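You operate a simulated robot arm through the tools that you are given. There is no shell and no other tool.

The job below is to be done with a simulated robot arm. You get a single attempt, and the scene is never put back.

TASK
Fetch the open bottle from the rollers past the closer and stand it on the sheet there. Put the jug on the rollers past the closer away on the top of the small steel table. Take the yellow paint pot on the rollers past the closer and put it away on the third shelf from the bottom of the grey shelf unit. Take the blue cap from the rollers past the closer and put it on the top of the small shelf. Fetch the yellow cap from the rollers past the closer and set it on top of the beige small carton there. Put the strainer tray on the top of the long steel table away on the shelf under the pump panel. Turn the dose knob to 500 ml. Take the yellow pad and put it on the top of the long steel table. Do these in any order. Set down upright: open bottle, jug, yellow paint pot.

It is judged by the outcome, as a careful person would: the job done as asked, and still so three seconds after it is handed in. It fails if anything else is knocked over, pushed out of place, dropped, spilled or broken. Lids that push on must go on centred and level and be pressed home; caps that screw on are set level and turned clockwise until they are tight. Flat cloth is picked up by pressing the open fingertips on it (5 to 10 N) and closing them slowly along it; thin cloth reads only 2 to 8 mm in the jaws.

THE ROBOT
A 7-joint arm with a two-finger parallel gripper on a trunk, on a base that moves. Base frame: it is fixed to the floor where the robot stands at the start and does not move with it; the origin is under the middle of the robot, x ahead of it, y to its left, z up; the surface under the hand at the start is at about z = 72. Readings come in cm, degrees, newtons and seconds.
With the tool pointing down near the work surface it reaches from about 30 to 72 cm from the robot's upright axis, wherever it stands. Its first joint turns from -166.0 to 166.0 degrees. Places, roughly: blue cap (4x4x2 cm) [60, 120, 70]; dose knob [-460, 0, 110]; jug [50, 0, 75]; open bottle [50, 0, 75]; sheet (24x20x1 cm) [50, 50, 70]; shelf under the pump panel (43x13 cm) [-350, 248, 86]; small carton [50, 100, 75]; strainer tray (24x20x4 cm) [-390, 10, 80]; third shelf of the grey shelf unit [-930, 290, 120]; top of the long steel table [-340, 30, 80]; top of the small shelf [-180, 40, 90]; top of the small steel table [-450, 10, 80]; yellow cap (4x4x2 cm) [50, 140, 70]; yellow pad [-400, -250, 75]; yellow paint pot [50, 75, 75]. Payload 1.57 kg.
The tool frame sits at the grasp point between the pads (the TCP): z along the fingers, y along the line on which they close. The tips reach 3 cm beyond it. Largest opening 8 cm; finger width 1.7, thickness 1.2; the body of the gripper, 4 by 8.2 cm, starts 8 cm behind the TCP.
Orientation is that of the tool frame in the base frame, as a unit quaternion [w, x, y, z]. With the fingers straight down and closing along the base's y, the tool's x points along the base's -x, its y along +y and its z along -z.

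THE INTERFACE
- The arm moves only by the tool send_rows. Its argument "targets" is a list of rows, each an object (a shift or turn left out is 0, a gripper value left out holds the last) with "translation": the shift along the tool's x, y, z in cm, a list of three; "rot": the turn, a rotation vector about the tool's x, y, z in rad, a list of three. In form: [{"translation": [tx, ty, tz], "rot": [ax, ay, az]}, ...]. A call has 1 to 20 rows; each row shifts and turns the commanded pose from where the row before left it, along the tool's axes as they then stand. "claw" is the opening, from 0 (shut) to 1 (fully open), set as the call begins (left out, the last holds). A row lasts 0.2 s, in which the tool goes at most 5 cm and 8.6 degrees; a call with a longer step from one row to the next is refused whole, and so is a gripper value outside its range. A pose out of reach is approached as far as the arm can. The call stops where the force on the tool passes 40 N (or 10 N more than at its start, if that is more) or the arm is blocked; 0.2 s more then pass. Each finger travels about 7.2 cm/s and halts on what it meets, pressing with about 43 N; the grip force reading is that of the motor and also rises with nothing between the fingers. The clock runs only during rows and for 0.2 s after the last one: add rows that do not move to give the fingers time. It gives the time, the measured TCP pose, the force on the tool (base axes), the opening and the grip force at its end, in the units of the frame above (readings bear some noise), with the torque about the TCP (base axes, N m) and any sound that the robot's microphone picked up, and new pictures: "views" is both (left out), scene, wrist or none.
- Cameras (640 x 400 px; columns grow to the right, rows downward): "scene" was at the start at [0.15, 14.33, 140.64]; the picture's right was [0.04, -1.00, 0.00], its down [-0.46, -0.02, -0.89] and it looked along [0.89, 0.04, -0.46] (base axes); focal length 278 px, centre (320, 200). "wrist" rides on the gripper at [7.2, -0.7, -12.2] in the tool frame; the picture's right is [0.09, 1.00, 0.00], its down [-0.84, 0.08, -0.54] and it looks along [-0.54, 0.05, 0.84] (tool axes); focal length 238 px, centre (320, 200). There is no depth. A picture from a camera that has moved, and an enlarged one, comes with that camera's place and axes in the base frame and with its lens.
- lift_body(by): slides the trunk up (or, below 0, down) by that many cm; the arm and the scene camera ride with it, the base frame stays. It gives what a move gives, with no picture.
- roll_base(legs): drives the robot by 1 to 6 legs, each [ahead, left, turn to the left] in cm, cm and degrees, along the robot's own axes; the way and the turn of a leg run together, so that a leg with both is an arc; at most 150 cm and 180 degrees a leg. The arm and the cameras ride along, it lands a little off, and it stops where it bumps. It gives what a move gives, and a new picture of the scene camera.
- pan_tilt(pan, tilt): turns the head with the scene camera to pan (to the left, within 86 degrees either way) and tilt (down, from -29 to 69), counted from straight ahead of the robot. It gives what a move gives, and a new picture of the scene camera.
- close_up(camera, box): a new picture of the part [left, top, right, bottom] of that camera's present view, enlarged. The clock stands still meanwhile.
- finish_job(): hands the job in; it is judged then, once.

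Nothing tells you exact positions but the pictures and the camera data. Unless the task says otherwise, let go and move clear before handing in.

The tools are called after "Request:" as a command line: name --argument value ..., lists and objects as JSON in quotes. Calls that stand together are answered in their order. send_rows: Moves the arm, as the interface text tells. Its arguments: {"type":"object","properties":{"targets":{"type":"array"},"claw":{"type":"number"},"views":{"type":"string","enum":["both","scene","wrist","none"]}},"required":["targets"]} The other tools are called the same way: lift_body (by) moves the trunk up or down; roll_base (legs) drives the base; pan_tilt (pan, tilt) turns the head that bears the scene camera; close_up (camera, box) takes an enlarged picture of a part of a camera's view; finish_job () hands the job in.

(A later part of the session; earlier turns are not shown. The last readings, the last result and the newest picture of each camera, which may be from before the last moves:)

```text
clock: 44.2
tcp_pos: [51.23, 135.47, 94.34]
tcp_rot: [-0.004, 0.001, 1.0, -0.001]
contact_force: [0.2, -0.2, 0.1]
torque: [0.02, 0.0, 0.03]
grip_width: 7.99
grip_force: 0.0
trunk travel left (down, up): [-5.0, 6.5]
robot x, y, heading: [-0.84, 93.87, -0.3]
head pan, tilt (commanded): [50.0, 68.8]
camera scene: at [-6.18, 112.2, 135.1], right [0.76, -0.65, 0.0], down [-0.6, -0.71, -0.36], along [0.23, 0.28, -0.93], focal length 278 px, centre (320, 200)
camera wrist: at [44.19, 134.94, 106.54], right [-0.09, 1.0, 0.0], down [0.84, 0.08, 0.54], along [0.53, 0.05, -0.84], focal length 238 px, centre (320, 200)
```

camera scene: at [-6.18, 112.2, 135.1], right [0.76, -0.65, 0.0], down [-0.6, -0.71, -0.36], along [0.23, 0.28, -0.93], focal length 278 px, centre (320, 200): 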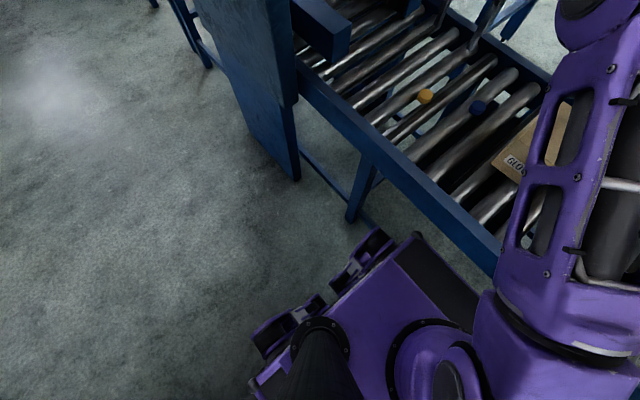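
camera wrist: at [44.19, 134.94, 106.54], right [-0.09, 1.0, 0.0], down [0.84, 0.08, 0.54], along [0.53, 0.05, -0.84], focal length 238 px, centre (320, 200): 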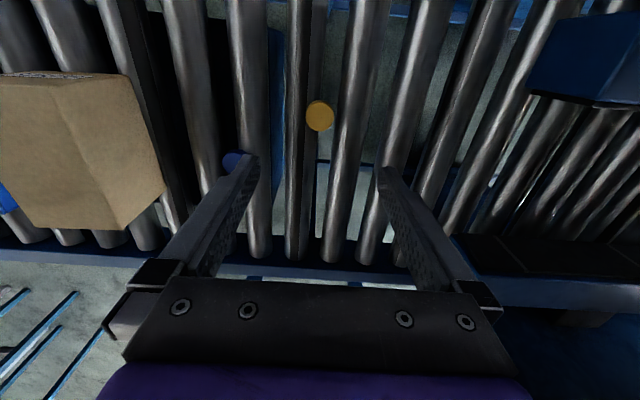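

Request:
send_rows --targets '[{"translation": [-0.2, 0, 3]}, {"translation": [0, 0, 3]}, {"translation": [0, 0, 3]}, {"translation": [0, 0, 3]}, {"translation": [0, 0, 3]}, {"translation": [0, 0, 2]}, {"translation": [0, 0, 1]}, {"translation": [0, 0, 0.6]}, {"translation": [0, 0, 0]}]' --claw 1 --views "wrist"

```text
clock: 46.2
tcp_pos: [51.37, 135.42, 75.77]
tcp_rot: [-0.003, 0.002, 1.0, -0.001]
contact_force: [0.0, 0.3, -0.6]
torque: [-0.01, 0.01, -0.03]
grip_width: 8.01
grip_force: 0.1
trunk travel left (down, up): [-5.0, 6.5]
robot x, y, heading: [-0.74, 94.17, -0.2]
head pan, tilt (commanded): [50.0, 68.8]
camera wrist: at [44.31, 134.9, 87.95], right [-0.09, 1.0, 0.0], down [0.84, 0.08, 0.54], along [0.53, 0.05, -0.84], focal length 238 px, centre (320, 200)
```

wrist: 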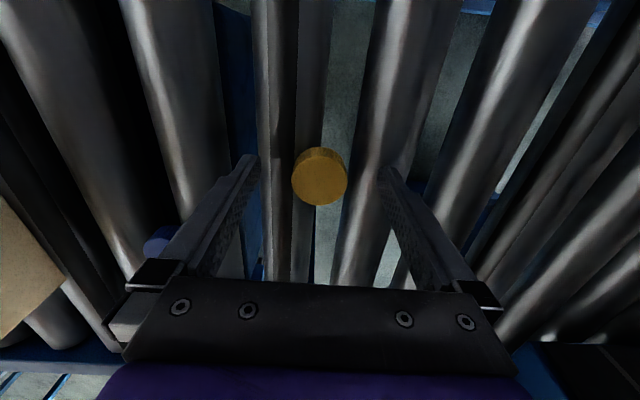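

Request:
send_rows --targets '[{"translation": [0, 0, 0.2]}, {"translation": [0, 0, 0.2]}, {"translation": [0, 0, 0]}]' --claw 1 --views "none"

Request:
send_rows --targets '[{"translation": [0, 0, 0]}, {"translation": [0, 0, 0]}, {"translation": [0, 0, 0]}, {"translation": [0, 0, 0]}]' --claw 0 --views "wrist"

```text
clock: 47.0
tcp_pos: [51.48, 135.4, 75.31]
tcp_rot: [-0.004, 0.001, 1.0, -0.003]
contact_force: [-0.5, 0.6, 0.0]
torque: [-0.03, 0.0, 0.06]
grip_width: 8.0
grip_force: 0.0
trunk travel left (down, up): [-5.0, 6.5]
robot x, y, heading: [-1.02, 94.22, -0.3]
head pan, tilt (commanded): [50.0, 68.8]
```

```text
clock: 48.0
tcp_pos: [51.52, 135.42, 75.43]
tcp_rot: [-0.004, 0.002, 1.0, -0.001]
contact_force: [0.1, -0.3, 0.0]
torque: [-0.04, -0.01, 0.03]
grip_width: 2.62
grip_force: 37.6
trunk travel left (down, up): [-5.0, 6.5]
robot x, y, heading: [-0.75, 93.93, -0.3]
head pan, tilt (commanded): [50.0, 68.8]
camera wrist: at [44.32, 134.87, 87.59], right [-0.09, 1.0, 0.0], down [0.84, 0.08, 0.54], along [0.53, 0.05, -0.84], focal length 238 px, centre (320, 200)
```

wrist: 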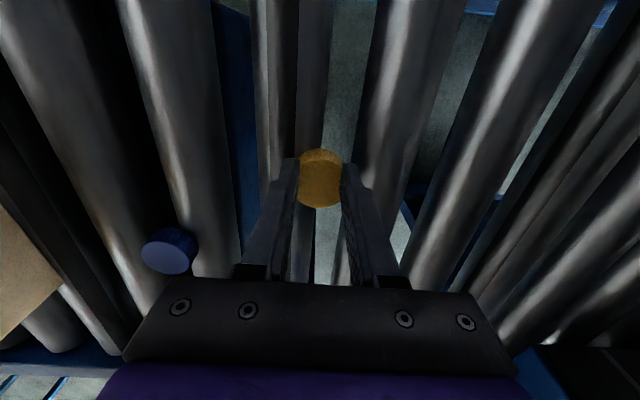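

Request:
send_rows --targets '[{"translation": [0, 0, 0]}, {"translation": [0, 0, 0]}]' --views "none"

Request:
close_up --camera "wrist" --box '[260, 130, 380, 210]'

```text
clock: 48.6
tcp_pos: [51.39, 135.53, 75.4]
tcp_rot: [-0.004, 0.002, 1.0, -0.002]
contact_force: [0.6, -0.3, -0.4]
torque: [0.02, 0.02, 0.01]
grip_width: 3.05
grip_force: 39.7
trunk travel left (down, up): [-5.0, 6.5]
robot x, y, heading: [-0.58, 94.08, -0.1]
head pan, tilt (commanded): [50.0, 68.8]
```

```text
5.00 times, centred on (320, 170) of wrist
camera zoom: at [44.32, 134.87, 87.59], right [-0.09, 1.0, 0.0], down [0.84, 0.08, 0.54], along [0.53, 0.05, -0.84], focal length 1192 px, centre (320, 350)
```

zoom: 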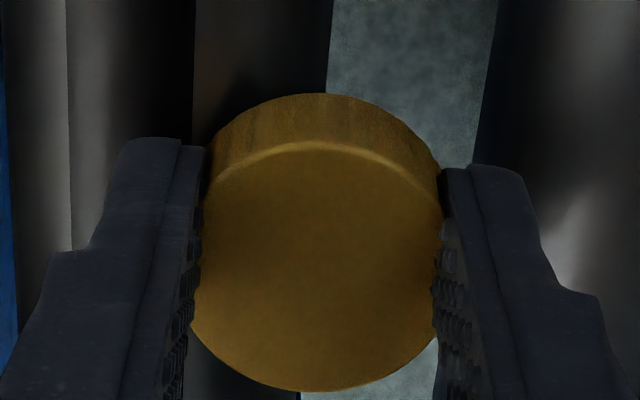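

The cap is between the pads. I'll lift slowly and verify it comes along.

Request:
send_rows --targets '[{"translation": [0, 0, -0.3]}, {"translation": [0, 0, -0.7]}, {"translation": [0, 0, -1]}, {"translation": [0, 0, -1]}, {"translation": [0, 0, -1]}, {"translation": [0, 0, 0]}, {"translation": [0, 0, 0]}]' --views "wrist"

```text
clock: 50.2
tcp_pos: [51.41, 135.44, 79.39]
tcp_rot: [-0.004, 0.002, 1.0, -0.001]
contact_force: [0.0, -0.7, -0.4]
torque: [-0.02, -0.01, -0.03]
grip_width: 3.19
grip_force: 40.6
trunk travel left (down, up): [-5.0, 6.5]
robot x, y, heading: [-1.04, 93.85, -0.3]
head pan, tilt (commanded): [50.0, 68.8]
camera wrist: at [44.34, 134.89, 91.6], right [-0.09, 1.0, 0.0], down [0.84, 0.08, 0.54], along [0.53, 0.05, -0.84], focal length 238 px, centre (320, 200)
```

wrist: 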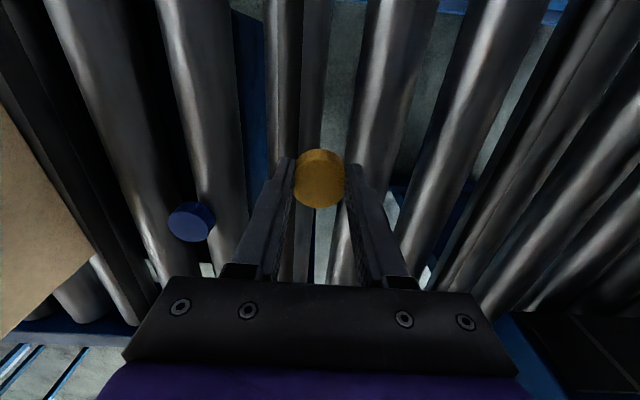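

The cap is held. I'll raise it and carry it over the carton.

Request:
send_rows --targets '[{"translation": [0, 0, -3]}, {"translation": [0, 0, -4]}, {"translation": [0, 0, -4]}, {"translation": [0, -2, -3]}, {"translation": [-0.8, -3.5, 0]}, {"translation": [-0.8, -3.5, 0]}, {"translation": [-0.8, -3.5, 0]}, {"translation": [-0.8, -3.5, 0]}, {"translation": [-0.8, -3.5, 0]}, {"translation": [-0.8, -3.5, 0]}, {"translation": [-0.8, -3.5, 0]}, {"translation": [0, -2.5, 0]}, {"translation": [0, -1, 0]}, {"translation": [0, 0, 0]}, {"translation": [0, 0, 0]}]' --views "both"

```text
clock: 53.4
tcp_pos: [57.15, 105.52, 93.42]
tcp_rot: [-0.003, 0.002, 1.0, -0.001]
contact_force: [-0.2, 0.0, 0.8]
torque: [0.01, 0.0, -0.03]
grip_width: 3.18
grip_force: 40.3
trunk travel left (down, up): [-5.0, 6.5]
robot x, y, heading: [-0.89, 93.84, -0.2]
head pan, tilt (commanded): [50.0, 68.8]
camera scene: at [-6.18, 112.2, 135.1], right [0.76, -0.65, 0.0], down [-0.6, -0.71, -0.36], along [0.23, 0.28, -0.93], focal length 278 px, centre (320, 200)
camera wrist: at [49.98, 104.89, 105.65], right [-0.09, 1.0, 0.0], down [0.84, 0.08, 0.54], along [0.53, 0.05, -0.84], focal length 238 px, centre (320, 200)
```

scene: 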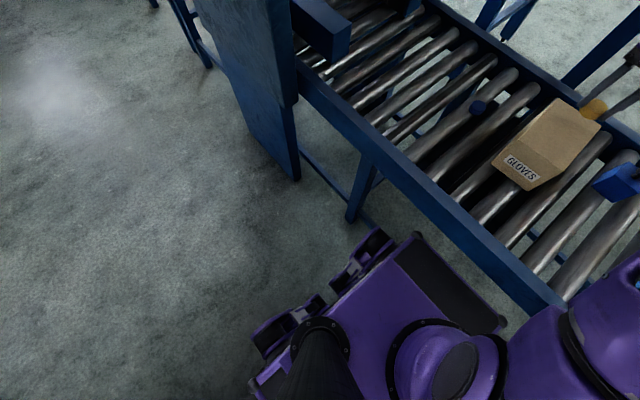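
wrist: 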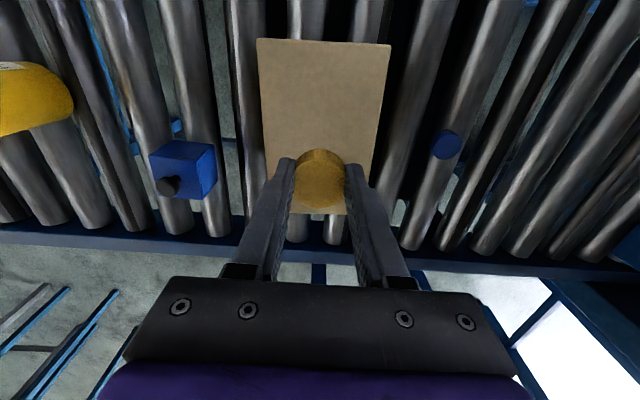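

Request:
send_rows --targets '[{"translation": [0, 0, 2]}, {"translation": [0, 0, 2]}, {"translation": [0, 0, 1.5]}, {"translation": [0, 0, 1]}, {"translation": [0, 0, 0.5]}, {"translation": [0, 0, 0.3]}, {"translation": [0, 0, 0.2]}, {"translation": [0, 0, 0]}]' --views "wrist"

```text
clock: 55.2
tcp_pos: [57.06, 105.5, 86.3]
tcp_rot: [0.001, 0.002, 1.0, -0.001]
contact_force: [-0.8, -0.9, 27.9]
torque: [-0.06, -0.01, -0.06]
grip_width: 3.2
grip_force: 40.5
trunk travel left (down, up): [-5.0, 6.5]
robot x, y, heading: [-0.65, 93.68, -0.4]
head pan, tilt (commanded): [50.0, 68.8]
camera wrist: at [49.88, 104.87, 98.4], right [-0.09, 1.0, 0.0], down [0.84, 0.08, 0.54], along [0.54, 0.05, -0.84], focal length 238 px, centre (320, 200)
```

wrist: 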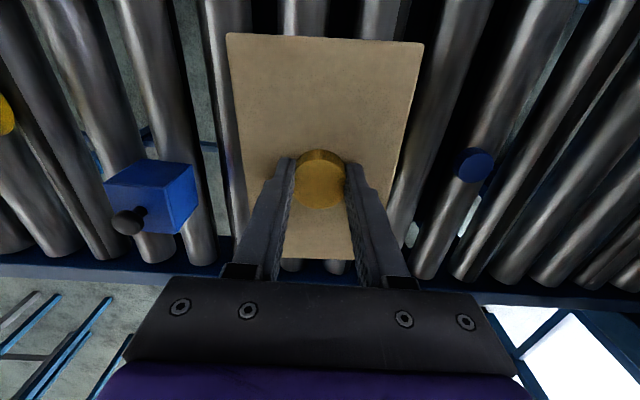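

Contact made with the carton top (a bit firm). I'll ease up 0.2 cm, then release.

Request:
send_rows --targets '[{"translation": [0, 0, -0.1]}, {"translation": [0, 0, -0.1]}, {"translation": [0, 0, 0]}]' --views "none"

```text
clock: 56.0
tcp_pos: [57.01, 105.48, 86.26]
tcp_rot: [-0.003, 0.002, 1.0, -0.001]
contact_force: [4.4, 0.5, 19.3]
torque: [0.01, -0.3, 0.04]
grip_width: 3.2
grip_force: 40.3
trunk travel left (down, up): [-5.0, 6.5]
robot x, y, heading: [-0.59, 93.85, -0.1]
head pan, tilt (commanded): [50.0, 68.8]
```

Request:
send_rows --targets '[{"translation": [0, 0, -0.1]}, {"translation": [0, 0, -0.1]}, {"translation": [0, 0, 0]}]' --views "none"

```text
clock: 56.8
tcp_pos: [56.91, 105.57, 86.19]
tcp_rot: [-0.005, 0.001, 1.0, -0.001]
contact_force: [0.0, 0.4, 4.1]
torque: [-0.01, -0.03, 0.02]
grip_width: 3.18
grip_force: 40.5
trunk travel left (down, up): [-5.0, 6.5]
robot x, y, heading: [-1.09, 94.18, -0.2]
head pan, tilt (commanded): [50.0, 68.8]
```

Request:
send_rows --targets '[{"translation": [0, 0, 0]}, {"translation": [0, 0, 0]}, {"translation": [0, 0, -1]}, {"translation": [0, 0, -2]}, {"translation": [0, 0, -4]}, {"translation": [0, 0, -4]}, {"translation": [0, 0, 0]}]' --claw 0.8 --views "both"

```text
clock: 58.4
tcp_pos: [57.06, 105.5, 97.3]
tcp_rot: [-0.003, 0.002, 1.0, -0.002]
contact_force: [0.3, 0.4, -0.4]
torque: [0.0, -0.03, 0.0]
grip_width: 6.39
grip_force: 0.1
trunk travel left (down, up): [-5.0, 6.5]
robot x, y, heading: [-0.71, 93.89, -0.0]
head pan, tilt (commanded): [50.0, 68.8]
camera scene: at [-6.19, 112.2, 135.1], right [0.76, -0.65, 0.0], down [-0.6, -0.71, -0.36], along [0.23, 0.28, -0.93], focal length 278 px, centre (320, 200)
camera wrist: at [50.01, 104.91, 109.48], right [-0.09, 1.0, 0.0], down [0.84, 0.08, 0.54], along [0.53, 0.05, -0.84], focal length 238 px, centre (320, 200)
```

scene: 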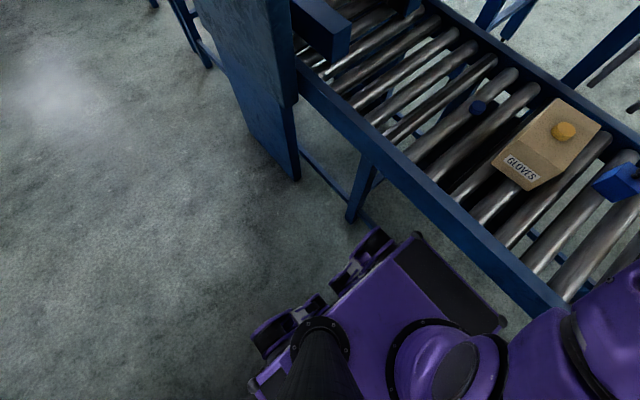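
wrist: 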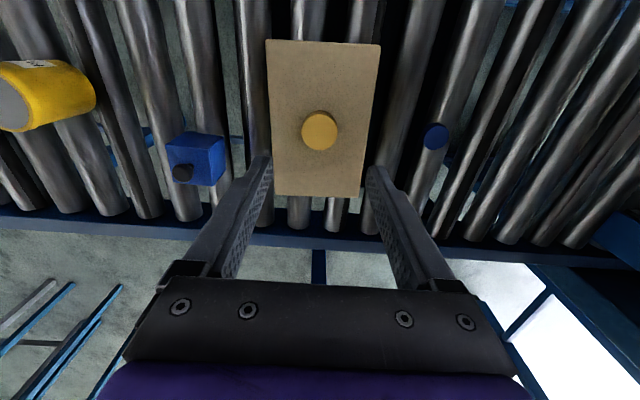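

Yellow cap is on the carton. Now the blue cap at about [59.4, 123.4].

Request:
send_rows --targets '[{"translation": [0, 2, -1]}, {"translation": [-0.5, 4, 0]}, {"translation": [-0.5, 4, 0]}, {"translation": [-0.6, 4, 0]}, {"translation": [-0.6, 3.5, 0]}, {"translation": [0, 0.5, 2]}, {"translation": [0, 0, 3]}, {"translation": [0, 0, 3]}, {"translation": [0, 0, 0]}, {"translation": [0, 0, 0]}]' --claw 1 --views "wrist"

```text
clock: 60.6
tcp_pos: [59.33, 123.55, 90.33]
tcp_rot: [-0.004, 0.002, 1.0, -0.001]
contact_force: [-0.2, -0.2, 0.2]
torque: [0.02, 0.01, -0.03]
grip_width: 8.0
grip_force: 0.0
trunk travel left (down, up): [-5.0, 6.5]
robot x, y, heading: [-1.02, 94.3, -0.3]
head pan, tilt (commanded): [50.0, 68.8]
camera wrist: at [52.15, 122.93, 102.44], right [-0.09, 1.0, 0.0], down [0.84, 0.08, 0.54], along [0.53, 0.05, -0.84], focal length 238 px, centre (320, 200)
```

wrist: 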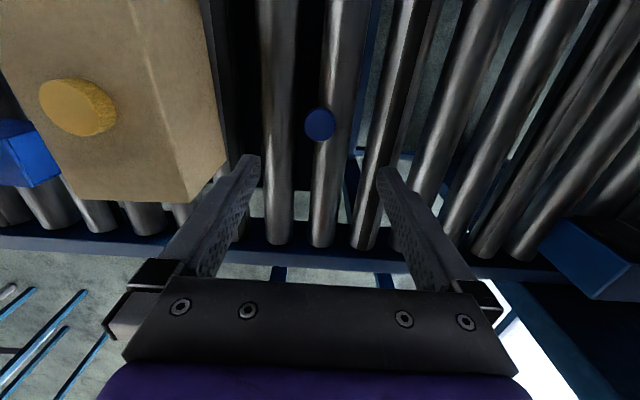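

Request:
close_up --camera "wrist" --box '[270, 90, 370, 160]'

Request:
send_rows --targets '[{"translation": [-0.2, 0, 3]}, {"translation": [0, 0, 3]}, {"translation": [0, 0, 3]}, {"translation": [0, 0, 3]}, {"translation": [0, 0, 1.5]}, {"translation": [0, 0, 0.8]}, {"translation": [0, 0, 0]}]' --claw 1 --views "wrist"

```text
5.71 times, centred on (320, 125) of wrist
camera zoom: at [52.15, 122.93, 102.44], right [-0.09, 1.0, 0.0], down [0.84, 0.08, 0.54], along [0.53, 0.05, -0.84], focal length 1362 px, centre (320, 629)
```

zoom: 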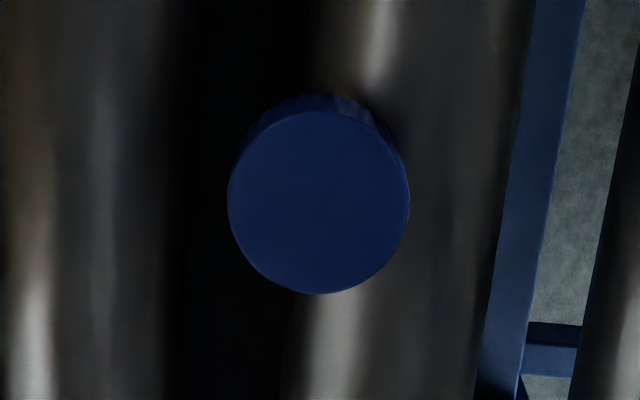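

```text
clock: 62.2
tcp_pos: [59.38, 123.41, 75.97]
tcp_rot: [-0.002, 0.002, 1.0, -0.002]
contact_force: [0.2, 0.6, -0.5]
torque: [0.03, 0.03, -0.04]
grip_width: 8.0
grip_force: 0.1
trunk travel left (down, up): [-5.0, 6.5]
robot x, y, heading: [-1.06, 94.3, -0.3]
head pan, tilt (commanded): [50.0, 68.8]
camera wrist: at [52.31, 122.85, 88.16], right [-0.09, 1.0, 0.0], down [0.84, 0.08, 0.54], along [0.53, 0.05, -0.84], focal length 238 px, centre (320, 200)
```

wrist: 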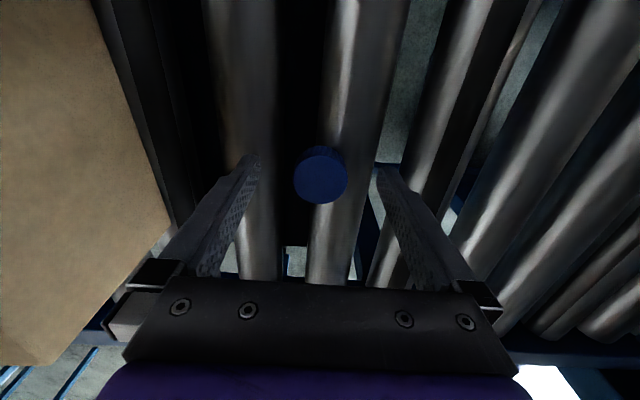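

Request:
send_rows --targets '[{"translation": [0, 0, 0.3]}, {"translation": [0, 0, 0.2]}, {"translation": [0, 0, 0]}]' --claw 1 --views "none"

Request:
send_rows --targets '[{"translation": [0, 0, 0]}, {"translation": [0, 0, 0]}, {"translation": [0, 0, 0]}, {"translation": [0, 0, 0]}, {"translation": [0, 0, 0]}, {"translation": [0, 0, 0]}, {"translation": [0, 0, 0]}]' --claw 0 --views "wrist"

```text
clock: 63.0
tcp_pos: [59.42, 123.41, 75.58]
tcp_rot: [-0.003, 0.001, 1.0, -0.001]
contact_force: [0.0, 0.5, -0.5]
torque: [0.02, -0.01, -0.01]
grip_width: 7.99
grip_force: 0.0
trunk travel left (down, up): [-5.0, 6.5]
robot x, y, heading: [-0.93, 93.93, -0.2]
head pan, tilt (commanded): [50.0, 68.8]
```

```text
clock: 64.6
tcp_pos: [59.36, 123.37, 75.59]
tcp_rot: [-0.003, 0.002, 1.0, -0.002]
contact_force: [-0.4, -0.8, 0.2]
torque: [0.0, 0.0, 0.03]
grip_width: 3.17
grip_force: 40.4
trunk travel left (down, up): [-5.0, 6.5]
robot x, y, heading: [-1.03, 94.01, -0.4]
head pan, tilt (commanded): [50.0, 68.8]
camera wrist: at [52.29, 122.84, 87.67], right [-0.09, 1.0, 0.0], down [0.84, 0.08, 0.54], along [0.53, 0.05, -0.84], focal length 238 px, centre (320, 200)
```

wrist: 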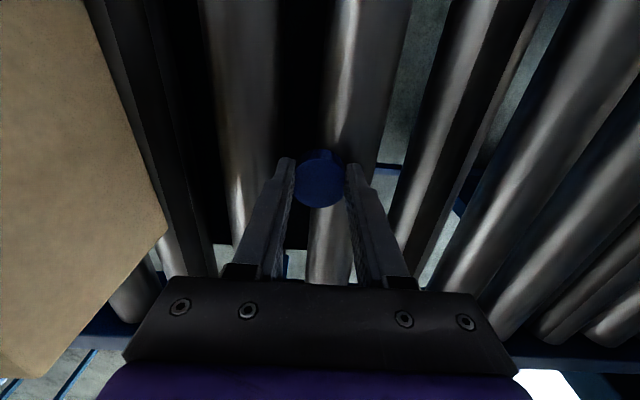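

Blue cap held. I'll lift, retract the hand, then back away and look toward the room behind.

Request:
send_rows --targets '[{"translation": [0, 0, -0.5]}, {"translation": [0, 0, -2]}, {"translation": [0, 0, -4]}, {"translation": [0, 0, -4]}, {"translation": [0, 0, -4]}, {"translation": [0, 0, -4]}, {"translation": [3, -1, -2]}, {"translation": [4, -2, -2]}, {"translation": [4, -2, -2]}, {"translation": [4, -2, -2]}, {"translation": [4, -2, -2]}, {"translation": [2, -2, -1]}, {"translation": [0, 0, 0]}]' --views "both"

```text
clock: 67.4
tcp_pos: [38.59, 112.46, 104.12]
tcp_rot: [-0.013, 0.003, 1.0, -0.005]
contact_force: [-0.6, -0.5, -0.1]
torque: [0.02, -0.02, 0.0]
grip_width: 3.17
grip_force: 40.3
trunk travel left (down, up): [-5.0, 6.5]
robot x, y, heading: [-0.59, 93.71, -0.2]
head pan, tilt (commanded): [50.0, 68.8]
camera scene: at [-6.07, 112.18, 135.14], right [0.75, -0.66, 0.0], down [-0.61, -0.7, -0.37], along [0.24, 0.28, -0.93], focal length 278 px, centre (320, 200)
camera wrist: at [31.77, 112.0, 116.55], right [-0.08, 1.0, -0.01], down [0.85, 0.08, 0.52], along [0.52, 0.04, -0.86], focal length 238 px, centre (320, 200)
```

scene: 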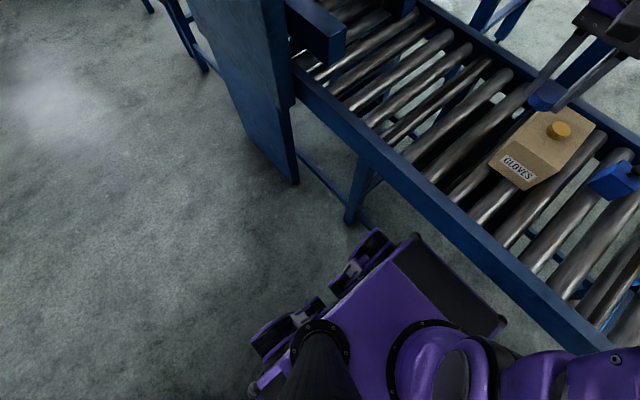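
wrist: 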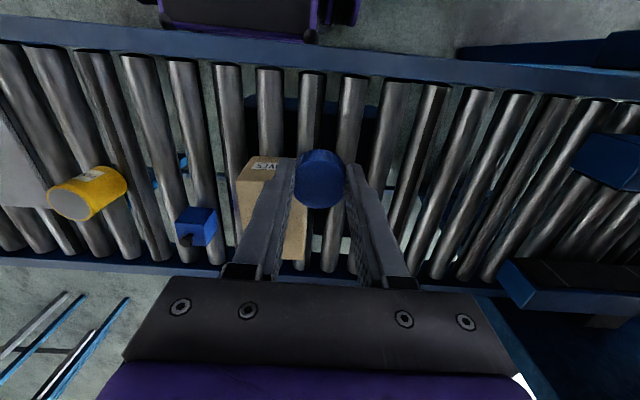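

Carrying the blue cap. I'll back away from the conveyor and turn left to survey the room.

Request:
roll_base --legs '[[-35, 0, 0], [0, 0, 90]]'

Request:
pan_tilt --pan 40 --tilt 12

Request:
pan_tilt --pan 84 --tilt 12

```text
clock: 73.6
tcp_pos: [-54.08, 133.53, 104.32]
tcp_rot: [-0.006, -0.704, 0.71, -0.013]
contact_force: [-0.2, -0.2, 0.2]
torque: [0.03, 0.0, 0.03]
grip_width: 3.16
grip_force: 40.4
trunk travel left (down, up): [-5.0, 6.5]
robot x, y, heading: [-35.3, 93.97, 89.8]
head pan, tilt (commanded): [50.0, 68.8]
camera scene: at [-53.75, 88.5, 134.95], right [0.64, 0.77, 0.0], down [0.72, -0.6, -0.34], along [-0.26, 0.22, -0.94], focal length 278 px, centre (320, 200)
```

scene: 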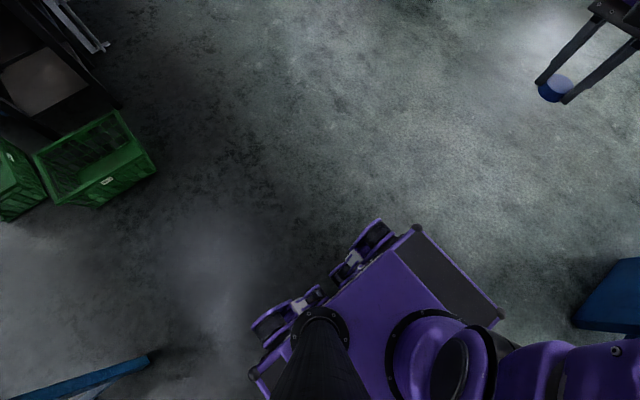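

```text
clock: 74.9
tcp_pos: [-53.95, 133.55, 103.83]
tcp_rot: [-0.007, -0.703, 0.711, -0.019]
contact_force: [-0.2, 1.1, 0.6]
torque: [0.01, 0.0, 0.02]
grip_width: 3.16
grip_force: 40.9
trunk travel left (down, up): [-5.0, 6.5]
robot x, y, heading: [-35.85, 94.15, 89.8]
head pan, tilt (commanded): [40.0, 12.0]
camera scene: at [-55.52, 90.85, 138.26], right [0.7, 0.71, 0.0], down [0.49, -0.48, -0.73], along [-0.52, 0.51, -0.68], focal length 278 px, centre (320, 200)
```

scene: 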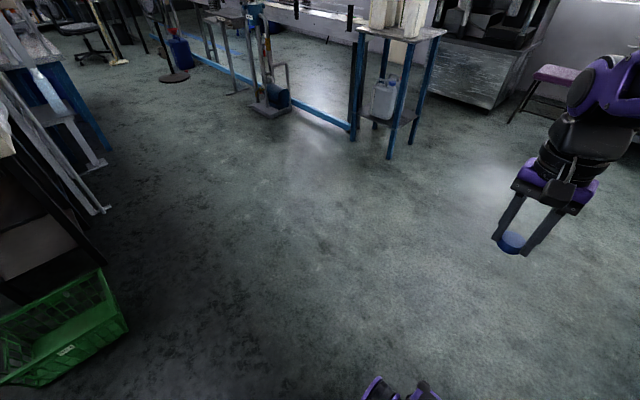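

```text
clock: 76.0
tcp_pos: [-54.22, 133.47, 104.41]
tcp_rot: [-0.004, -0.705, 0.709, -0.012]
contact_force: [-0.6, -0.4, 0.0]
torque: [0.02, 0.01, 0.0]
grip_width: 3.18
grip_force: 40.8
trunk travel left (down, up): [-5.0, 6.5]
robot x, y, heading: [-35.51, 94.17, 89.9]
head pan, tilt (commanded): [84.0, 12.0]
camera scene: at [-58.88, 86.07, 143.15], right [0.11, 0.99, 0.0], down [0.21, -0.02, -0.98], along [-0.97, 0.11, -0.21], focal length 278 px, centre (320, 200)
```

scene: 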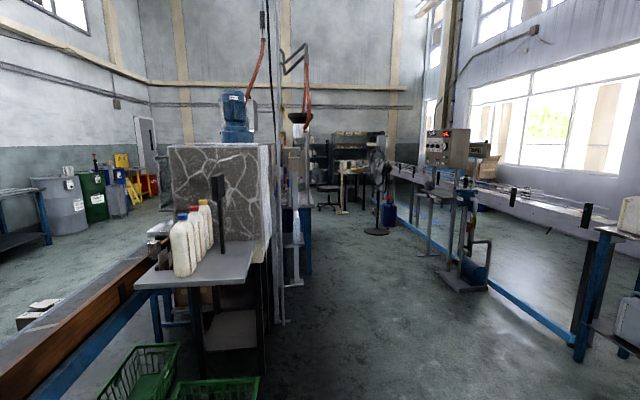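

I can see the corridor along -x, and the small shelf with white bottles on its top at left. Zooming in.

Request:
close_up --camera "scene" --box '[100, 160, 340, 360]'

Request:
close_up --camera "scene" --box '[270, 100, 480, 260]'

Request:
close_up --camera "scene" --box '[400, 120, 640, 320]'

Request:
close_up --camera "scene" --box '[0, 140, 200, 340]'

```text
2.00 times, centred on (220, 260) of scene
camera zoom: at [-58.88, 86.07, 143.15], right [0.11, 0.99, 0.0], down [0.21, -0.02, -0.98], along [-0.97, 0.11, -0.21], focal length 557 px, centre (520, 80)
```

zoom: 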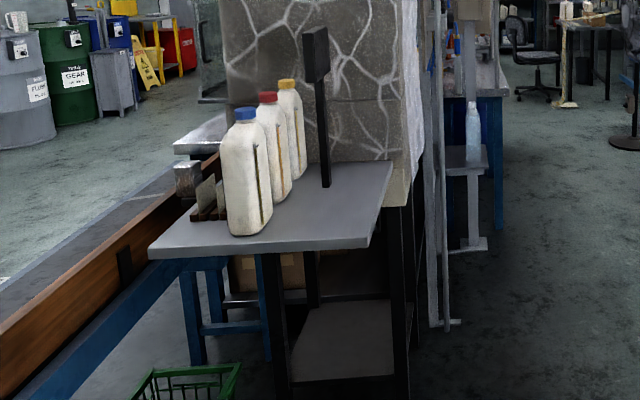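

```text
2.50 times, centred on (375, 180) of scene
camera zoom: at [-58.88, 86.07, 143.15], right [0.11, 0.99, 0.0], down [0.21, -0.02, -0.98], along [-0.97, 0.11, -0.21], focal length 696 px, centre (182, 250)
```

zoom: 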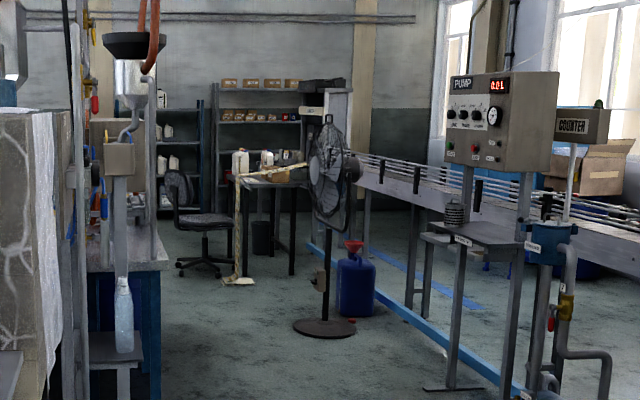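

```text
2.00 times, centred on (520, 220) of scene
camera zoom: at [-58.88, 86.07, 143.15], right [0.11, 0.99, 0.0], down [0.21, -0.02, -0.98], along [-0.97, 0.11, -0.21], focal length 557 px, centre (-80, 160)
```

zoom: 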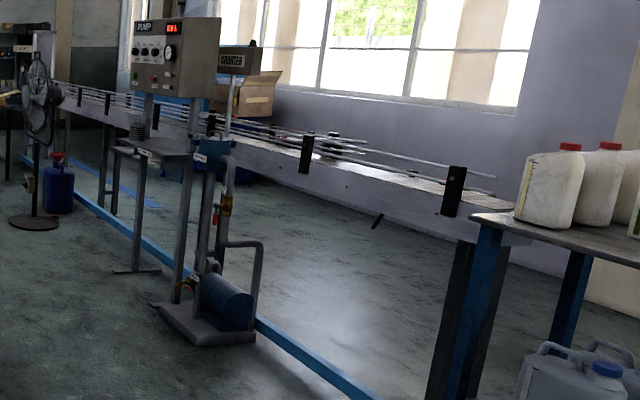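

```text
2.00 times, centred on (100, 240) of scene
camera zoom: at [-58.88, 86.07, 143.15], right [0.11, 0.99, 0.0], down [0.21, -0.02, -0.98], along [-0.97, 0.11, -0.21], focal length 557 px, centre (760, 120)
```

zoom: 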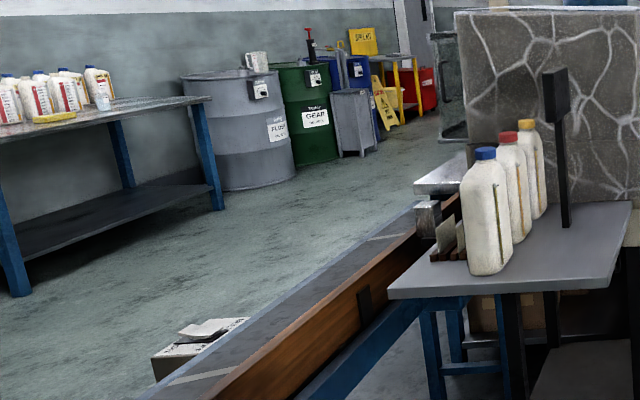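

The small shelf's top is about x −203…−158, y 29…68, z≈90, with three bottles and a post on it; the near edge (y 57–68) is free. I'll drive into the corridor beside it and face it.

Request:
roll_base --legs '[[0, 0, 90], [132, -26, 0], [0, 0, 90]]'

Request:
pan_tilt --pan 0 --tilt 35

```text
clock: 90.5
tcp_pos: [-148.0, 80.84, 104.35]
tcp_rot: [-0.012, 0.709, 0.705, 0.004]
contact_force: [-0.1, 0.2, -0.2]
torque: [0.01, 0.05, 0.03]
grip_width: 3.18
grip_force: 40.0
trunk travel left (down, up): [-5.0, 6.5]
robot x, y, heading: [-166.56, 120.58, -90.2]
head pan, tilt (commanded): [84.0, 12.0]
camera scene: at [-143.19, 128.23, 143.15], right [-0.11, -0.99, 0.0], down [-0.21, 0.02, -0.98], along [0.97, -0.1, -0.21], focal length 278 px, centre (320, 200)
```

scene: 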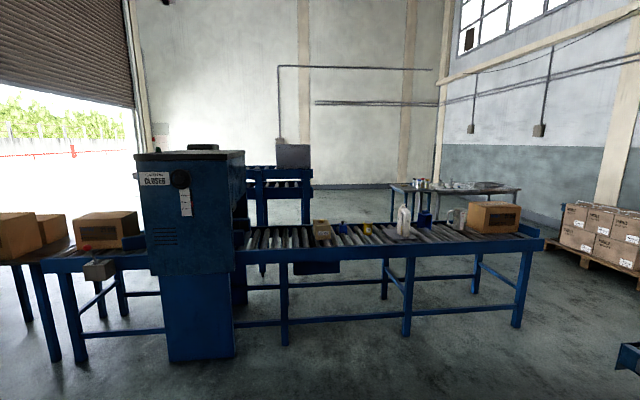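

```text
clock: 92.1
tcp_pos: [-147.95, 80.86, 104.32]
tcp_rot: [-0.013, 0.709, 0.705, 0.005]
contact_force: [0.0, -0.2, 0.1]
torque: [-0.04, 0.02, -0.03]
grip_width: 3.2
grip_force: 40.8
trunk travel left (down, up): [-5.0, 6.5]
robot x, y, heading: [-166.59, 120.49, -90.4]
head pan, tilt (commanded): [0.0, 35.0]
camera scene: at [-145.74, 123.34, 139.89], right [-0.66, -0.75, 0.0], down [-0.4, 0.35, -0.85], along [0.64, -0.56, -0.53], focal length 278 px, centre (320, 200)
```

scene: 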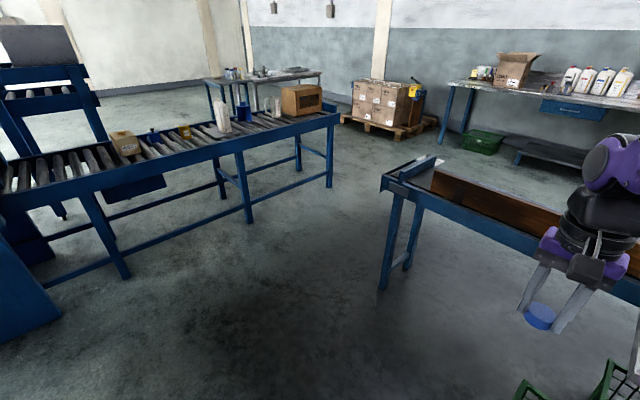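

The arm blocks the head's pan now. I'll check with the wrist camera while moving the hand toward the free part of the shelf top.

Request:
send_rows --targets '[{"translation": [0, 0, -2]}, {"translation": [0, 0, -2]}, {"translation": [0, -2, -2]}, {"translation": [0, -4, 0]}, {"translation": [0, -4, 0]}, {"translation": [0, 0, 0]}]' --views "both"

```text
clock: 93.7
tcp_pos: [-157.97, 80.24, 107.22]
tcp_rot: [-0.046, 0.71, 0.702, 0.029]
contact_force: [-0.5, 0.3, -0.2]
torque: [0.02, 0.01, 0.02]
grip_width: 3.18
grip_force: 40.0
trunk travel left (down, up): [-5.0, 6.5]
robot x, y, heading: [-166.44, 120.64, -90.2]
head pan, tilt (commanded): [0.0, 35.0]
stopped in row 6: the arm was blocked; the commanded pose is now the measured one
camera scene: at [-146.13, 122.89, 139.93], right [-0.71, -0.71, 0.0], down [-0.38, 0.38, -0.85], along [0.6, -0.6, -0.53], focal length 278 px, centre (320, 200)
camera wrist: at [-158.31, 86.17, 120.15], right [1.0, 0.08, -0.02], down [0.08, -0.89, 0.45], along [0.02, -0.45, -0.89], focal length 238 px, centre (320, 200)
```

scene: 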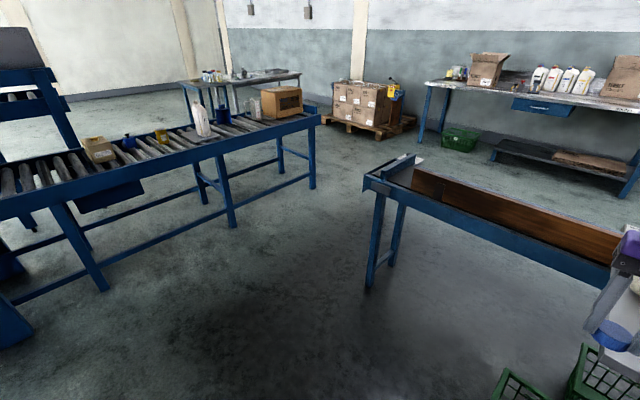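
wrist: 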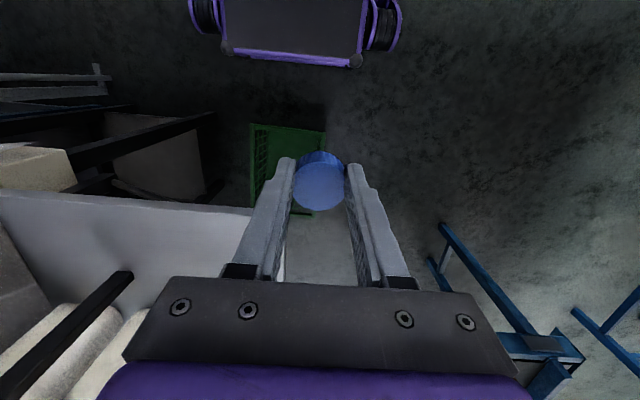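

The arm and head interfere; I'll swing the head away to the left first, then move the arm toward its right.

Request:
pan_tilt --pan 60 --tilt 20

Request:
send_rows --targets '[{"translation": [0, 0, 0], "rot": [0, 0, 0]}, {"translation": [0, -2, 0]}, {"translation": [0, -3, 0]}, {"translation": [0, -3, 0]}, {"translation": [0, 0, 0]}]' --views "both"

```text
clock: 95.0
tcp_pos: [-157.94, 80.32, 107.54]
tcp_rot: [-0.046, 0.708, 0.704, 0.026]
contact_force: [0.1, -0.7, -0.7]
torque: [0.0, 0.01, 0.01]
grip_width: 3.21
grip_force: 40.6
trunk travel left (down, up): [-5.0, 6.5]
robot x, y, heading: [-166.83, 120.18, -90.0]
head pan, tilt (commanded): [60.0, 20.0]
camera scene: at [-144.41, 124.55, 141.85], right [-0.5, -0.86, 0.0], down [-0.3, 0.17, -0.94], along [0.81, -0.47, -0.34], focal length 278 px, centre (320, 200)
```

scene: 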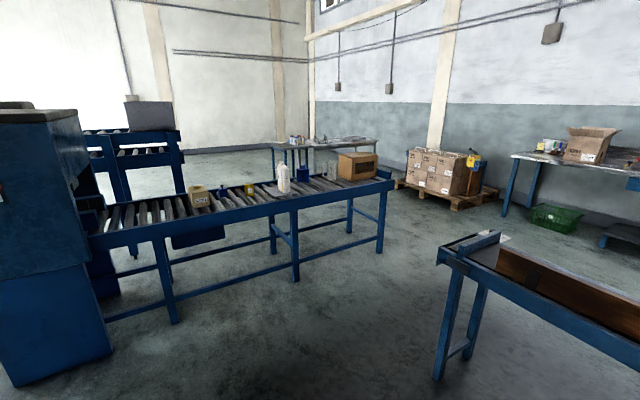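

```text
clock: 96.2
tcp_pos: [-166.05, 80.45, 107.57]
tcp_rot: [-0.046, 0.708, 0.704, 0.026]
contact_force: [-0.5, 0.1, -0.2]
torque: [-0.01, -0.01, 0.0]
grip_width: 3.19
grip_force: 40.2
trunk travel left (down, up): [-5.0, 6.5]
robot x, y, heading: [-166.78, 120.47, -90.3]
head pan, tilt (commanded): [60.0, 20.0]
camera scene: at [-144.42, 124.56, 141.85], right [-0.5, -0.86, 0.0], down [-0.3, 0.17, -0.94], along [0.81, -0.47, -0.34], focal length 278 px, centre (320, 200)
camera wrist: at [-166.31, 86.35, 120.56], right [1.0, 0.09, -0.02], down [0.08, -0.89, 0.45], along [0.02, -0.45, -0.89], focal length 238 px, centre (320, 200)
```

scene: 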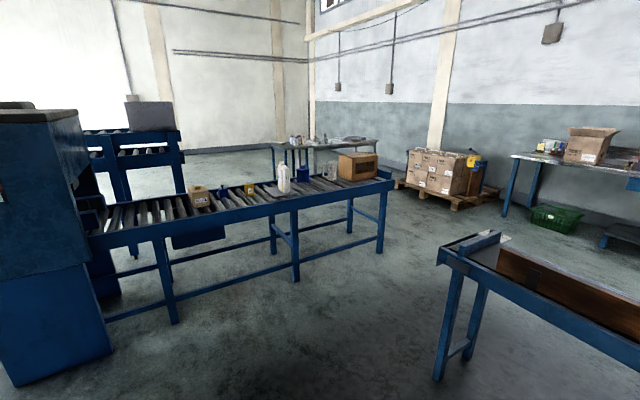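
wrist: 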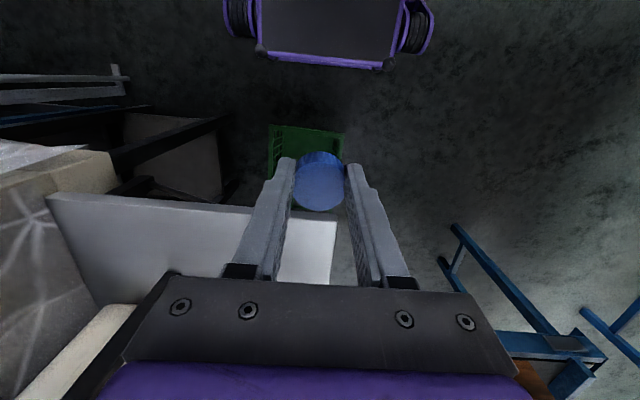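

The hand is slightly tilted after the bump; I'll level it, then move to over the free strip of the shelf at about [-172, 60].

Request:
send_rows --targets '[{"rot": [-0.028, -0.102, 0]}, {"translation": [-2, -1, 0]}, {"translation": [-3, -1, 0]}, {"translation": [-3, -1, 0]}, {"translation": [-3, -1, 0]}, {"translation": [-3, -1, 0]}, {"translation": [-3, -1, 0]}, {"translation": [-2, 0, 0]}, {"translation": [-1, 0, 0]}, {"translation": [0, 0, 0]}]' --views "both"

```text
clock: 98.4
tcp_pos: [-172.25, 60.49, 107.62]
tcp_rot: [-0.001, 0.71, 0.704, 0.001]
contact_force: [-0.3, 0.4, 0.1]
torque: [0.03, -0.02, 0.03]
grip_width: 3.17
grip_force: 40.3
trunk travel left (down, up): [-5.0, 6.5]
robot x, y, heading: [-166.73, 120.22, -90.2]
head pan, tilt (commanded): [60.0, 20.0]
camera scene: at [-144.41, 124.55, 141.85], right [-0.5, -0.86, 0.0], down [-0.3, 0.17, -0.94], along [0.81, -0.47, -0.34], focal length 278 px, centre (320, 200)
camera wrist: at [-172.78, 67.71, 119.8], right [1.0, 0.08, 0.0], down [0.07, -0.84, 0.54], along [0.05, -0.54, -0.84], focal length 238 px, centre (320, 200)
```

scene: 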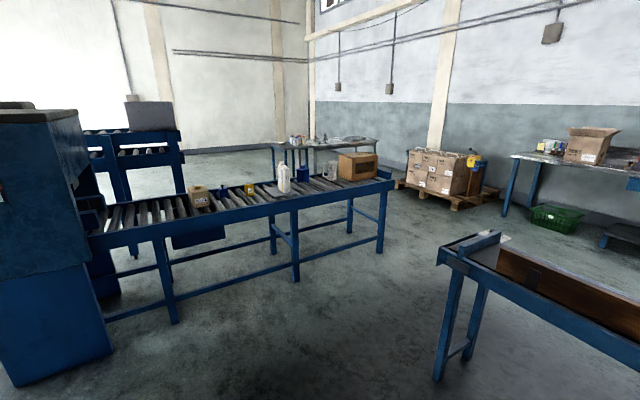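
wrist: 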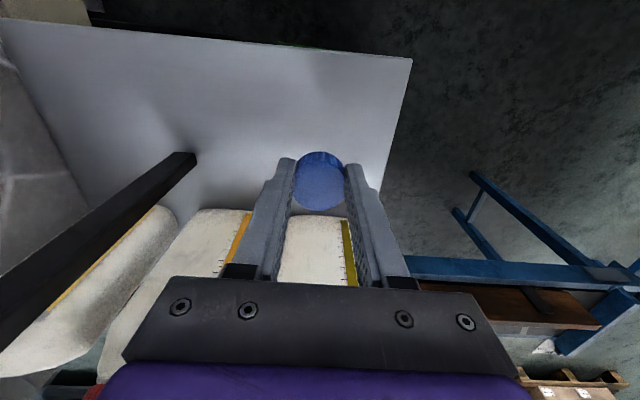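

Request:
send_rows --targets '[{"translation": [0, 0, 2]}, {"translation": [0, 0, 3]}, {"translation": [0, 0, 3]}, {"translation": [0, 0, 2]}, {"translation": [0, 0, 1.5]}, {"translation": [0, 0, 1]}, {"translation": [0, 0, 0.5]}, {"translation": [0, 0, 0.3]}, {"translation": [0, 0, 0]}]' --views "wrist"

```text
clock: 100.4
tcp_pos: [-172.15, 60.56, 94.34]
tcp_rot: [0.0, 0.71, 0.704, 0.0]
contact_force: [0.4, -0.8, -0.4]
torque: [-0.01, 0.02, 0.01]
grip_width: 3.18
grip_force: 40.4
trunk travel left (down, up): [-5.0, 6.5]
robot x, y, heading: [-166.74, 120.34, -90.1]
head pan, tilt (commanded): [60.0, 20.0]
camera wrist: at [-172.79, 67.7, 106.51], right [1.0, 0.08, 0.0], down [0.07, -0.84, 0.54], along [0.05, -0.54, -0.84], focal length 238 px, centre (320, 200)
```

wrist: 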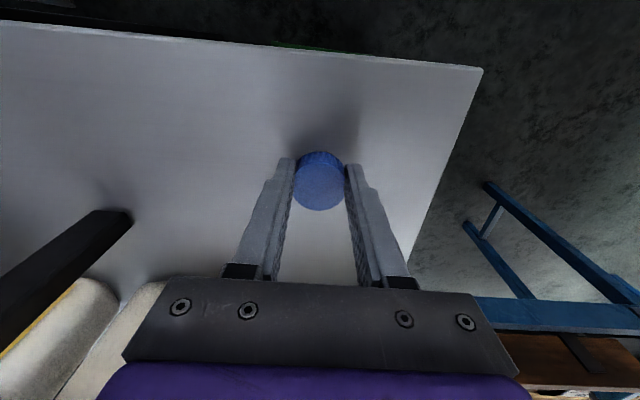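

Request:
send_rows --targets '[{"translation": [0, 0, 0.5]}, {"translation": [0, 0, 0.5]}, {"translation": [0, 0, 0.3]}, {"translation": [0, 0, 0.2]}, {"translation": [0, 0, 0.15]}, {"translation": [0, 0, 0]}]' --views "none"

```text
clock: 101.8
tcp_pos: [-172.15, 60.45, 93.08]
tcp_rot: [0.002, 0.71, 0.704, -0.003]
contact_force: [1.1, -2.6, 31.5]
torque: [-0.12, -0.08, -0.05]
grip_width: 3.2
grip_force: 40.6
trunk travel left (down, up): [-5.0, 6.5]
robot x, y, heading: [-166.39, 120.39, -90.2]
head pan, tilt (commanded): [60.0, 20.0]
```

Request:
send_rows --targets '[{"translation": [0, 0, -0.15]}, {"translation": [0, 0, -0.15]}, {"translation": [0, 0, -0.1]}, {"translation": [0, 0, 0]}]' --views "none"

```text
clock: 102.8
tcp_pos: [-172.14, 60.57, 93.03]
tcp_rot: [-0.001, 0.71, 0.704, 0.001]
contact_force: [0.6, -1.7, 7.6]
torque: [-0.19, -0.02, -0.03]
grip_width: 3.19
grip_force: 40.8
trunk travel left (down, up): [-5.0, 6.5]
robot x, y, heading: [-166.21, 120.29, -90.5]
head pan, tilt (commanded): [60.0, 20.0]
```

Request:
send_rows --targets '[{"translation": [0, 0, -0.1]}, {"translation": [0, 0, 0]}]' --views "none"

Request:
send_rows --targets '[{"translation": [0, 0, 0]}, {"translation": [0, 0, 0]}, {"translation": [0, 0, -1]}, {"translation": [0, 0, -2]}, {"translation": [0, 0, -4]}, {"translation": [0, 0, -4]}, {"translation": [0, 0, -3]}, {"translation": [0, 0, 0]}]' --claw 0.8 --views "wrist"

```text
clock: 103.4
tcp_pos: [-172.15, 60.57, 93.19]
tcp_rot: [-0.001, 0.71, 0.704, 0.0]
contact_force: [-0.2, 0.1, -0.6]
torque: [0.02, 0.0, -0.01]
grip_width: 3.19
grip_force: 40.2
trunk travel left (down, up): [-5.0, 6.5]
robot x, y, heading: [-166.67, 120.78, -90.1]
head pan, tilt (commanded): [60.0, 20.0]
```

```text
clock: 105.2
tcp_pos: [-172.07, 60.49, 107.16]
tcp_rot: [0.0, 0.71, 0.704, 0.0]
contact_force: [0.0, 0.9, 0.7]
torque: [-0.01, -0.01, 0.01]
grip_width: 6.42
grip_force: 0.0
trunk travel left (down, up): [-5.0, 6.5]
robot x, y, heading: [-166.43, 120.13, -89.9]
head pan, tilt (commanded): [60.0, 20.0]
camera wrist: at [-172.75, 67.69, 119.37], right [1.0, 0.08, 0.0], down [0.07, -0.84, 0.54], along [0.05, -0.54, -0.84], focal length 238 px, centre (320, 200)
```

wrist: 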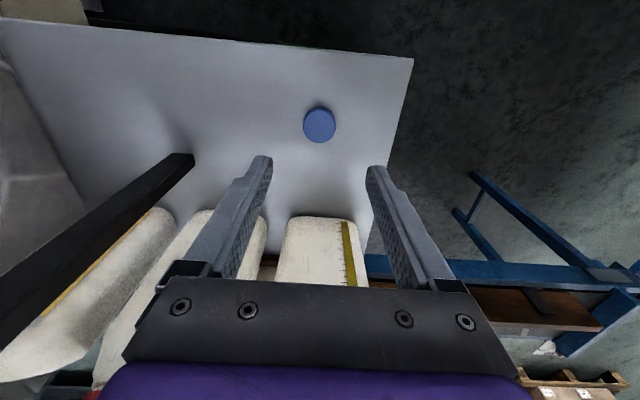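

Blue cap is placed. I'll retract the hand to the robot's right-front so the head is free, then look along the corridor.

Request:
send_rows --targets '[{"translation": [3, -1, 0]}, {"translation": [4, -1, 0]}, {"translation": [4, -2, 0]}, {"translation": [4, -2, -1]}, {"translation": [3, -2, -1]}, {"translation": [0, 0, 0]}]' --claw 1 --views "none"

Request:
pan_tilt --pan 0 --tilt 30

Request:
pan_tilt --pan -60 --tilt 20

```text
clock: 106.6
tcp_pos: [-180.09, 78.54, 109.14]
tcp_rot: [0.0, 0.71, 0.705, 0.0]
contact_force: [0.0, 0.0, 0.2]
torque: [-0.03, -0.03, 0.0]
grip_width: 8.01
grip_force: 0.0
trunk travel left (down, up): [-5.0, 6.5]
robot x, y, heading: [-166.51, 120.39, -90.1]
head pan, tilt (commanded): [60.0, 20.0]
```

```text
clock: 107.9
tcp_pos: [-180.0, 78.54, 109.24]
tcp_rot: [0.0, 0.71, 0.704, 0.001]
contact_force: [0.6, -0.7, 0.6]
torque: [-0.01, -0.04, 0.03]
grip_width: 8.01
grip_force: 0.0
trunk travel left (down, up): [-5.0, 6.5]
robot x, y, heading: [-166.34, 120.29, -90.4]
head pan, tilt (commanded): [0.0, 30.0]
camera scene: at [-152.48, 120.19, 140.25], right [-1.0, 0.0, 0.0], down [0.0, 0.5, -0.87], along [0.0, -0.87, -0.5], focal length 278 px, centre (320, 200)
```

scene: 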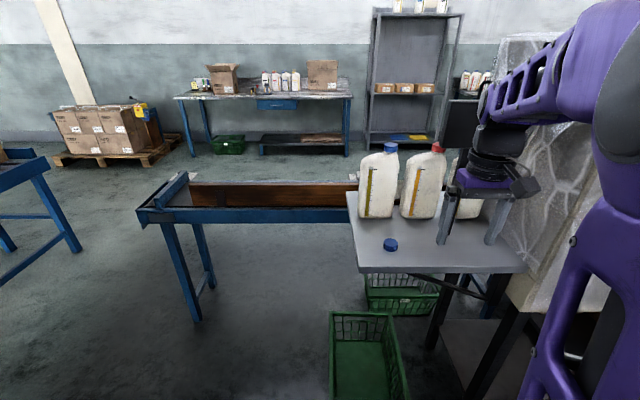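

```text
clock: 109.2
tcp_pos: [-180.1, 78.43, 109.2]
tcp_rot: [-0.001, 0.71, 0.704, 0.0]
contact_force: [0.9, -0.9, 0.6]
torque: [0.01, 0.0, 0.0]
grip_width: 7.97
grip_force: 0.1
trunk travel left (down, up): [-5.0, 6.5]
robot x, y, heading: [-166.27, 120.4, -90.2]
head pan, tilt (commanded): [-60.0, 20.0]
camera scene: at [-160.54, 124.6, 141.85], right [-0.5, 0.87, 0.0], down [0.3, 0.17, -0.94], along [-0.81, -0.47, -0.34], focal length 278 px, centre (320, 200)
```

scene: 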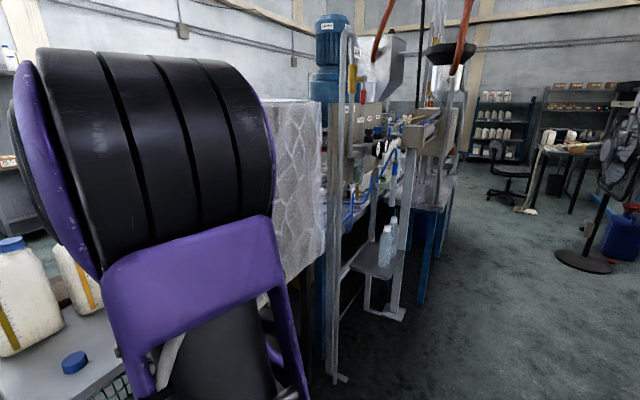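

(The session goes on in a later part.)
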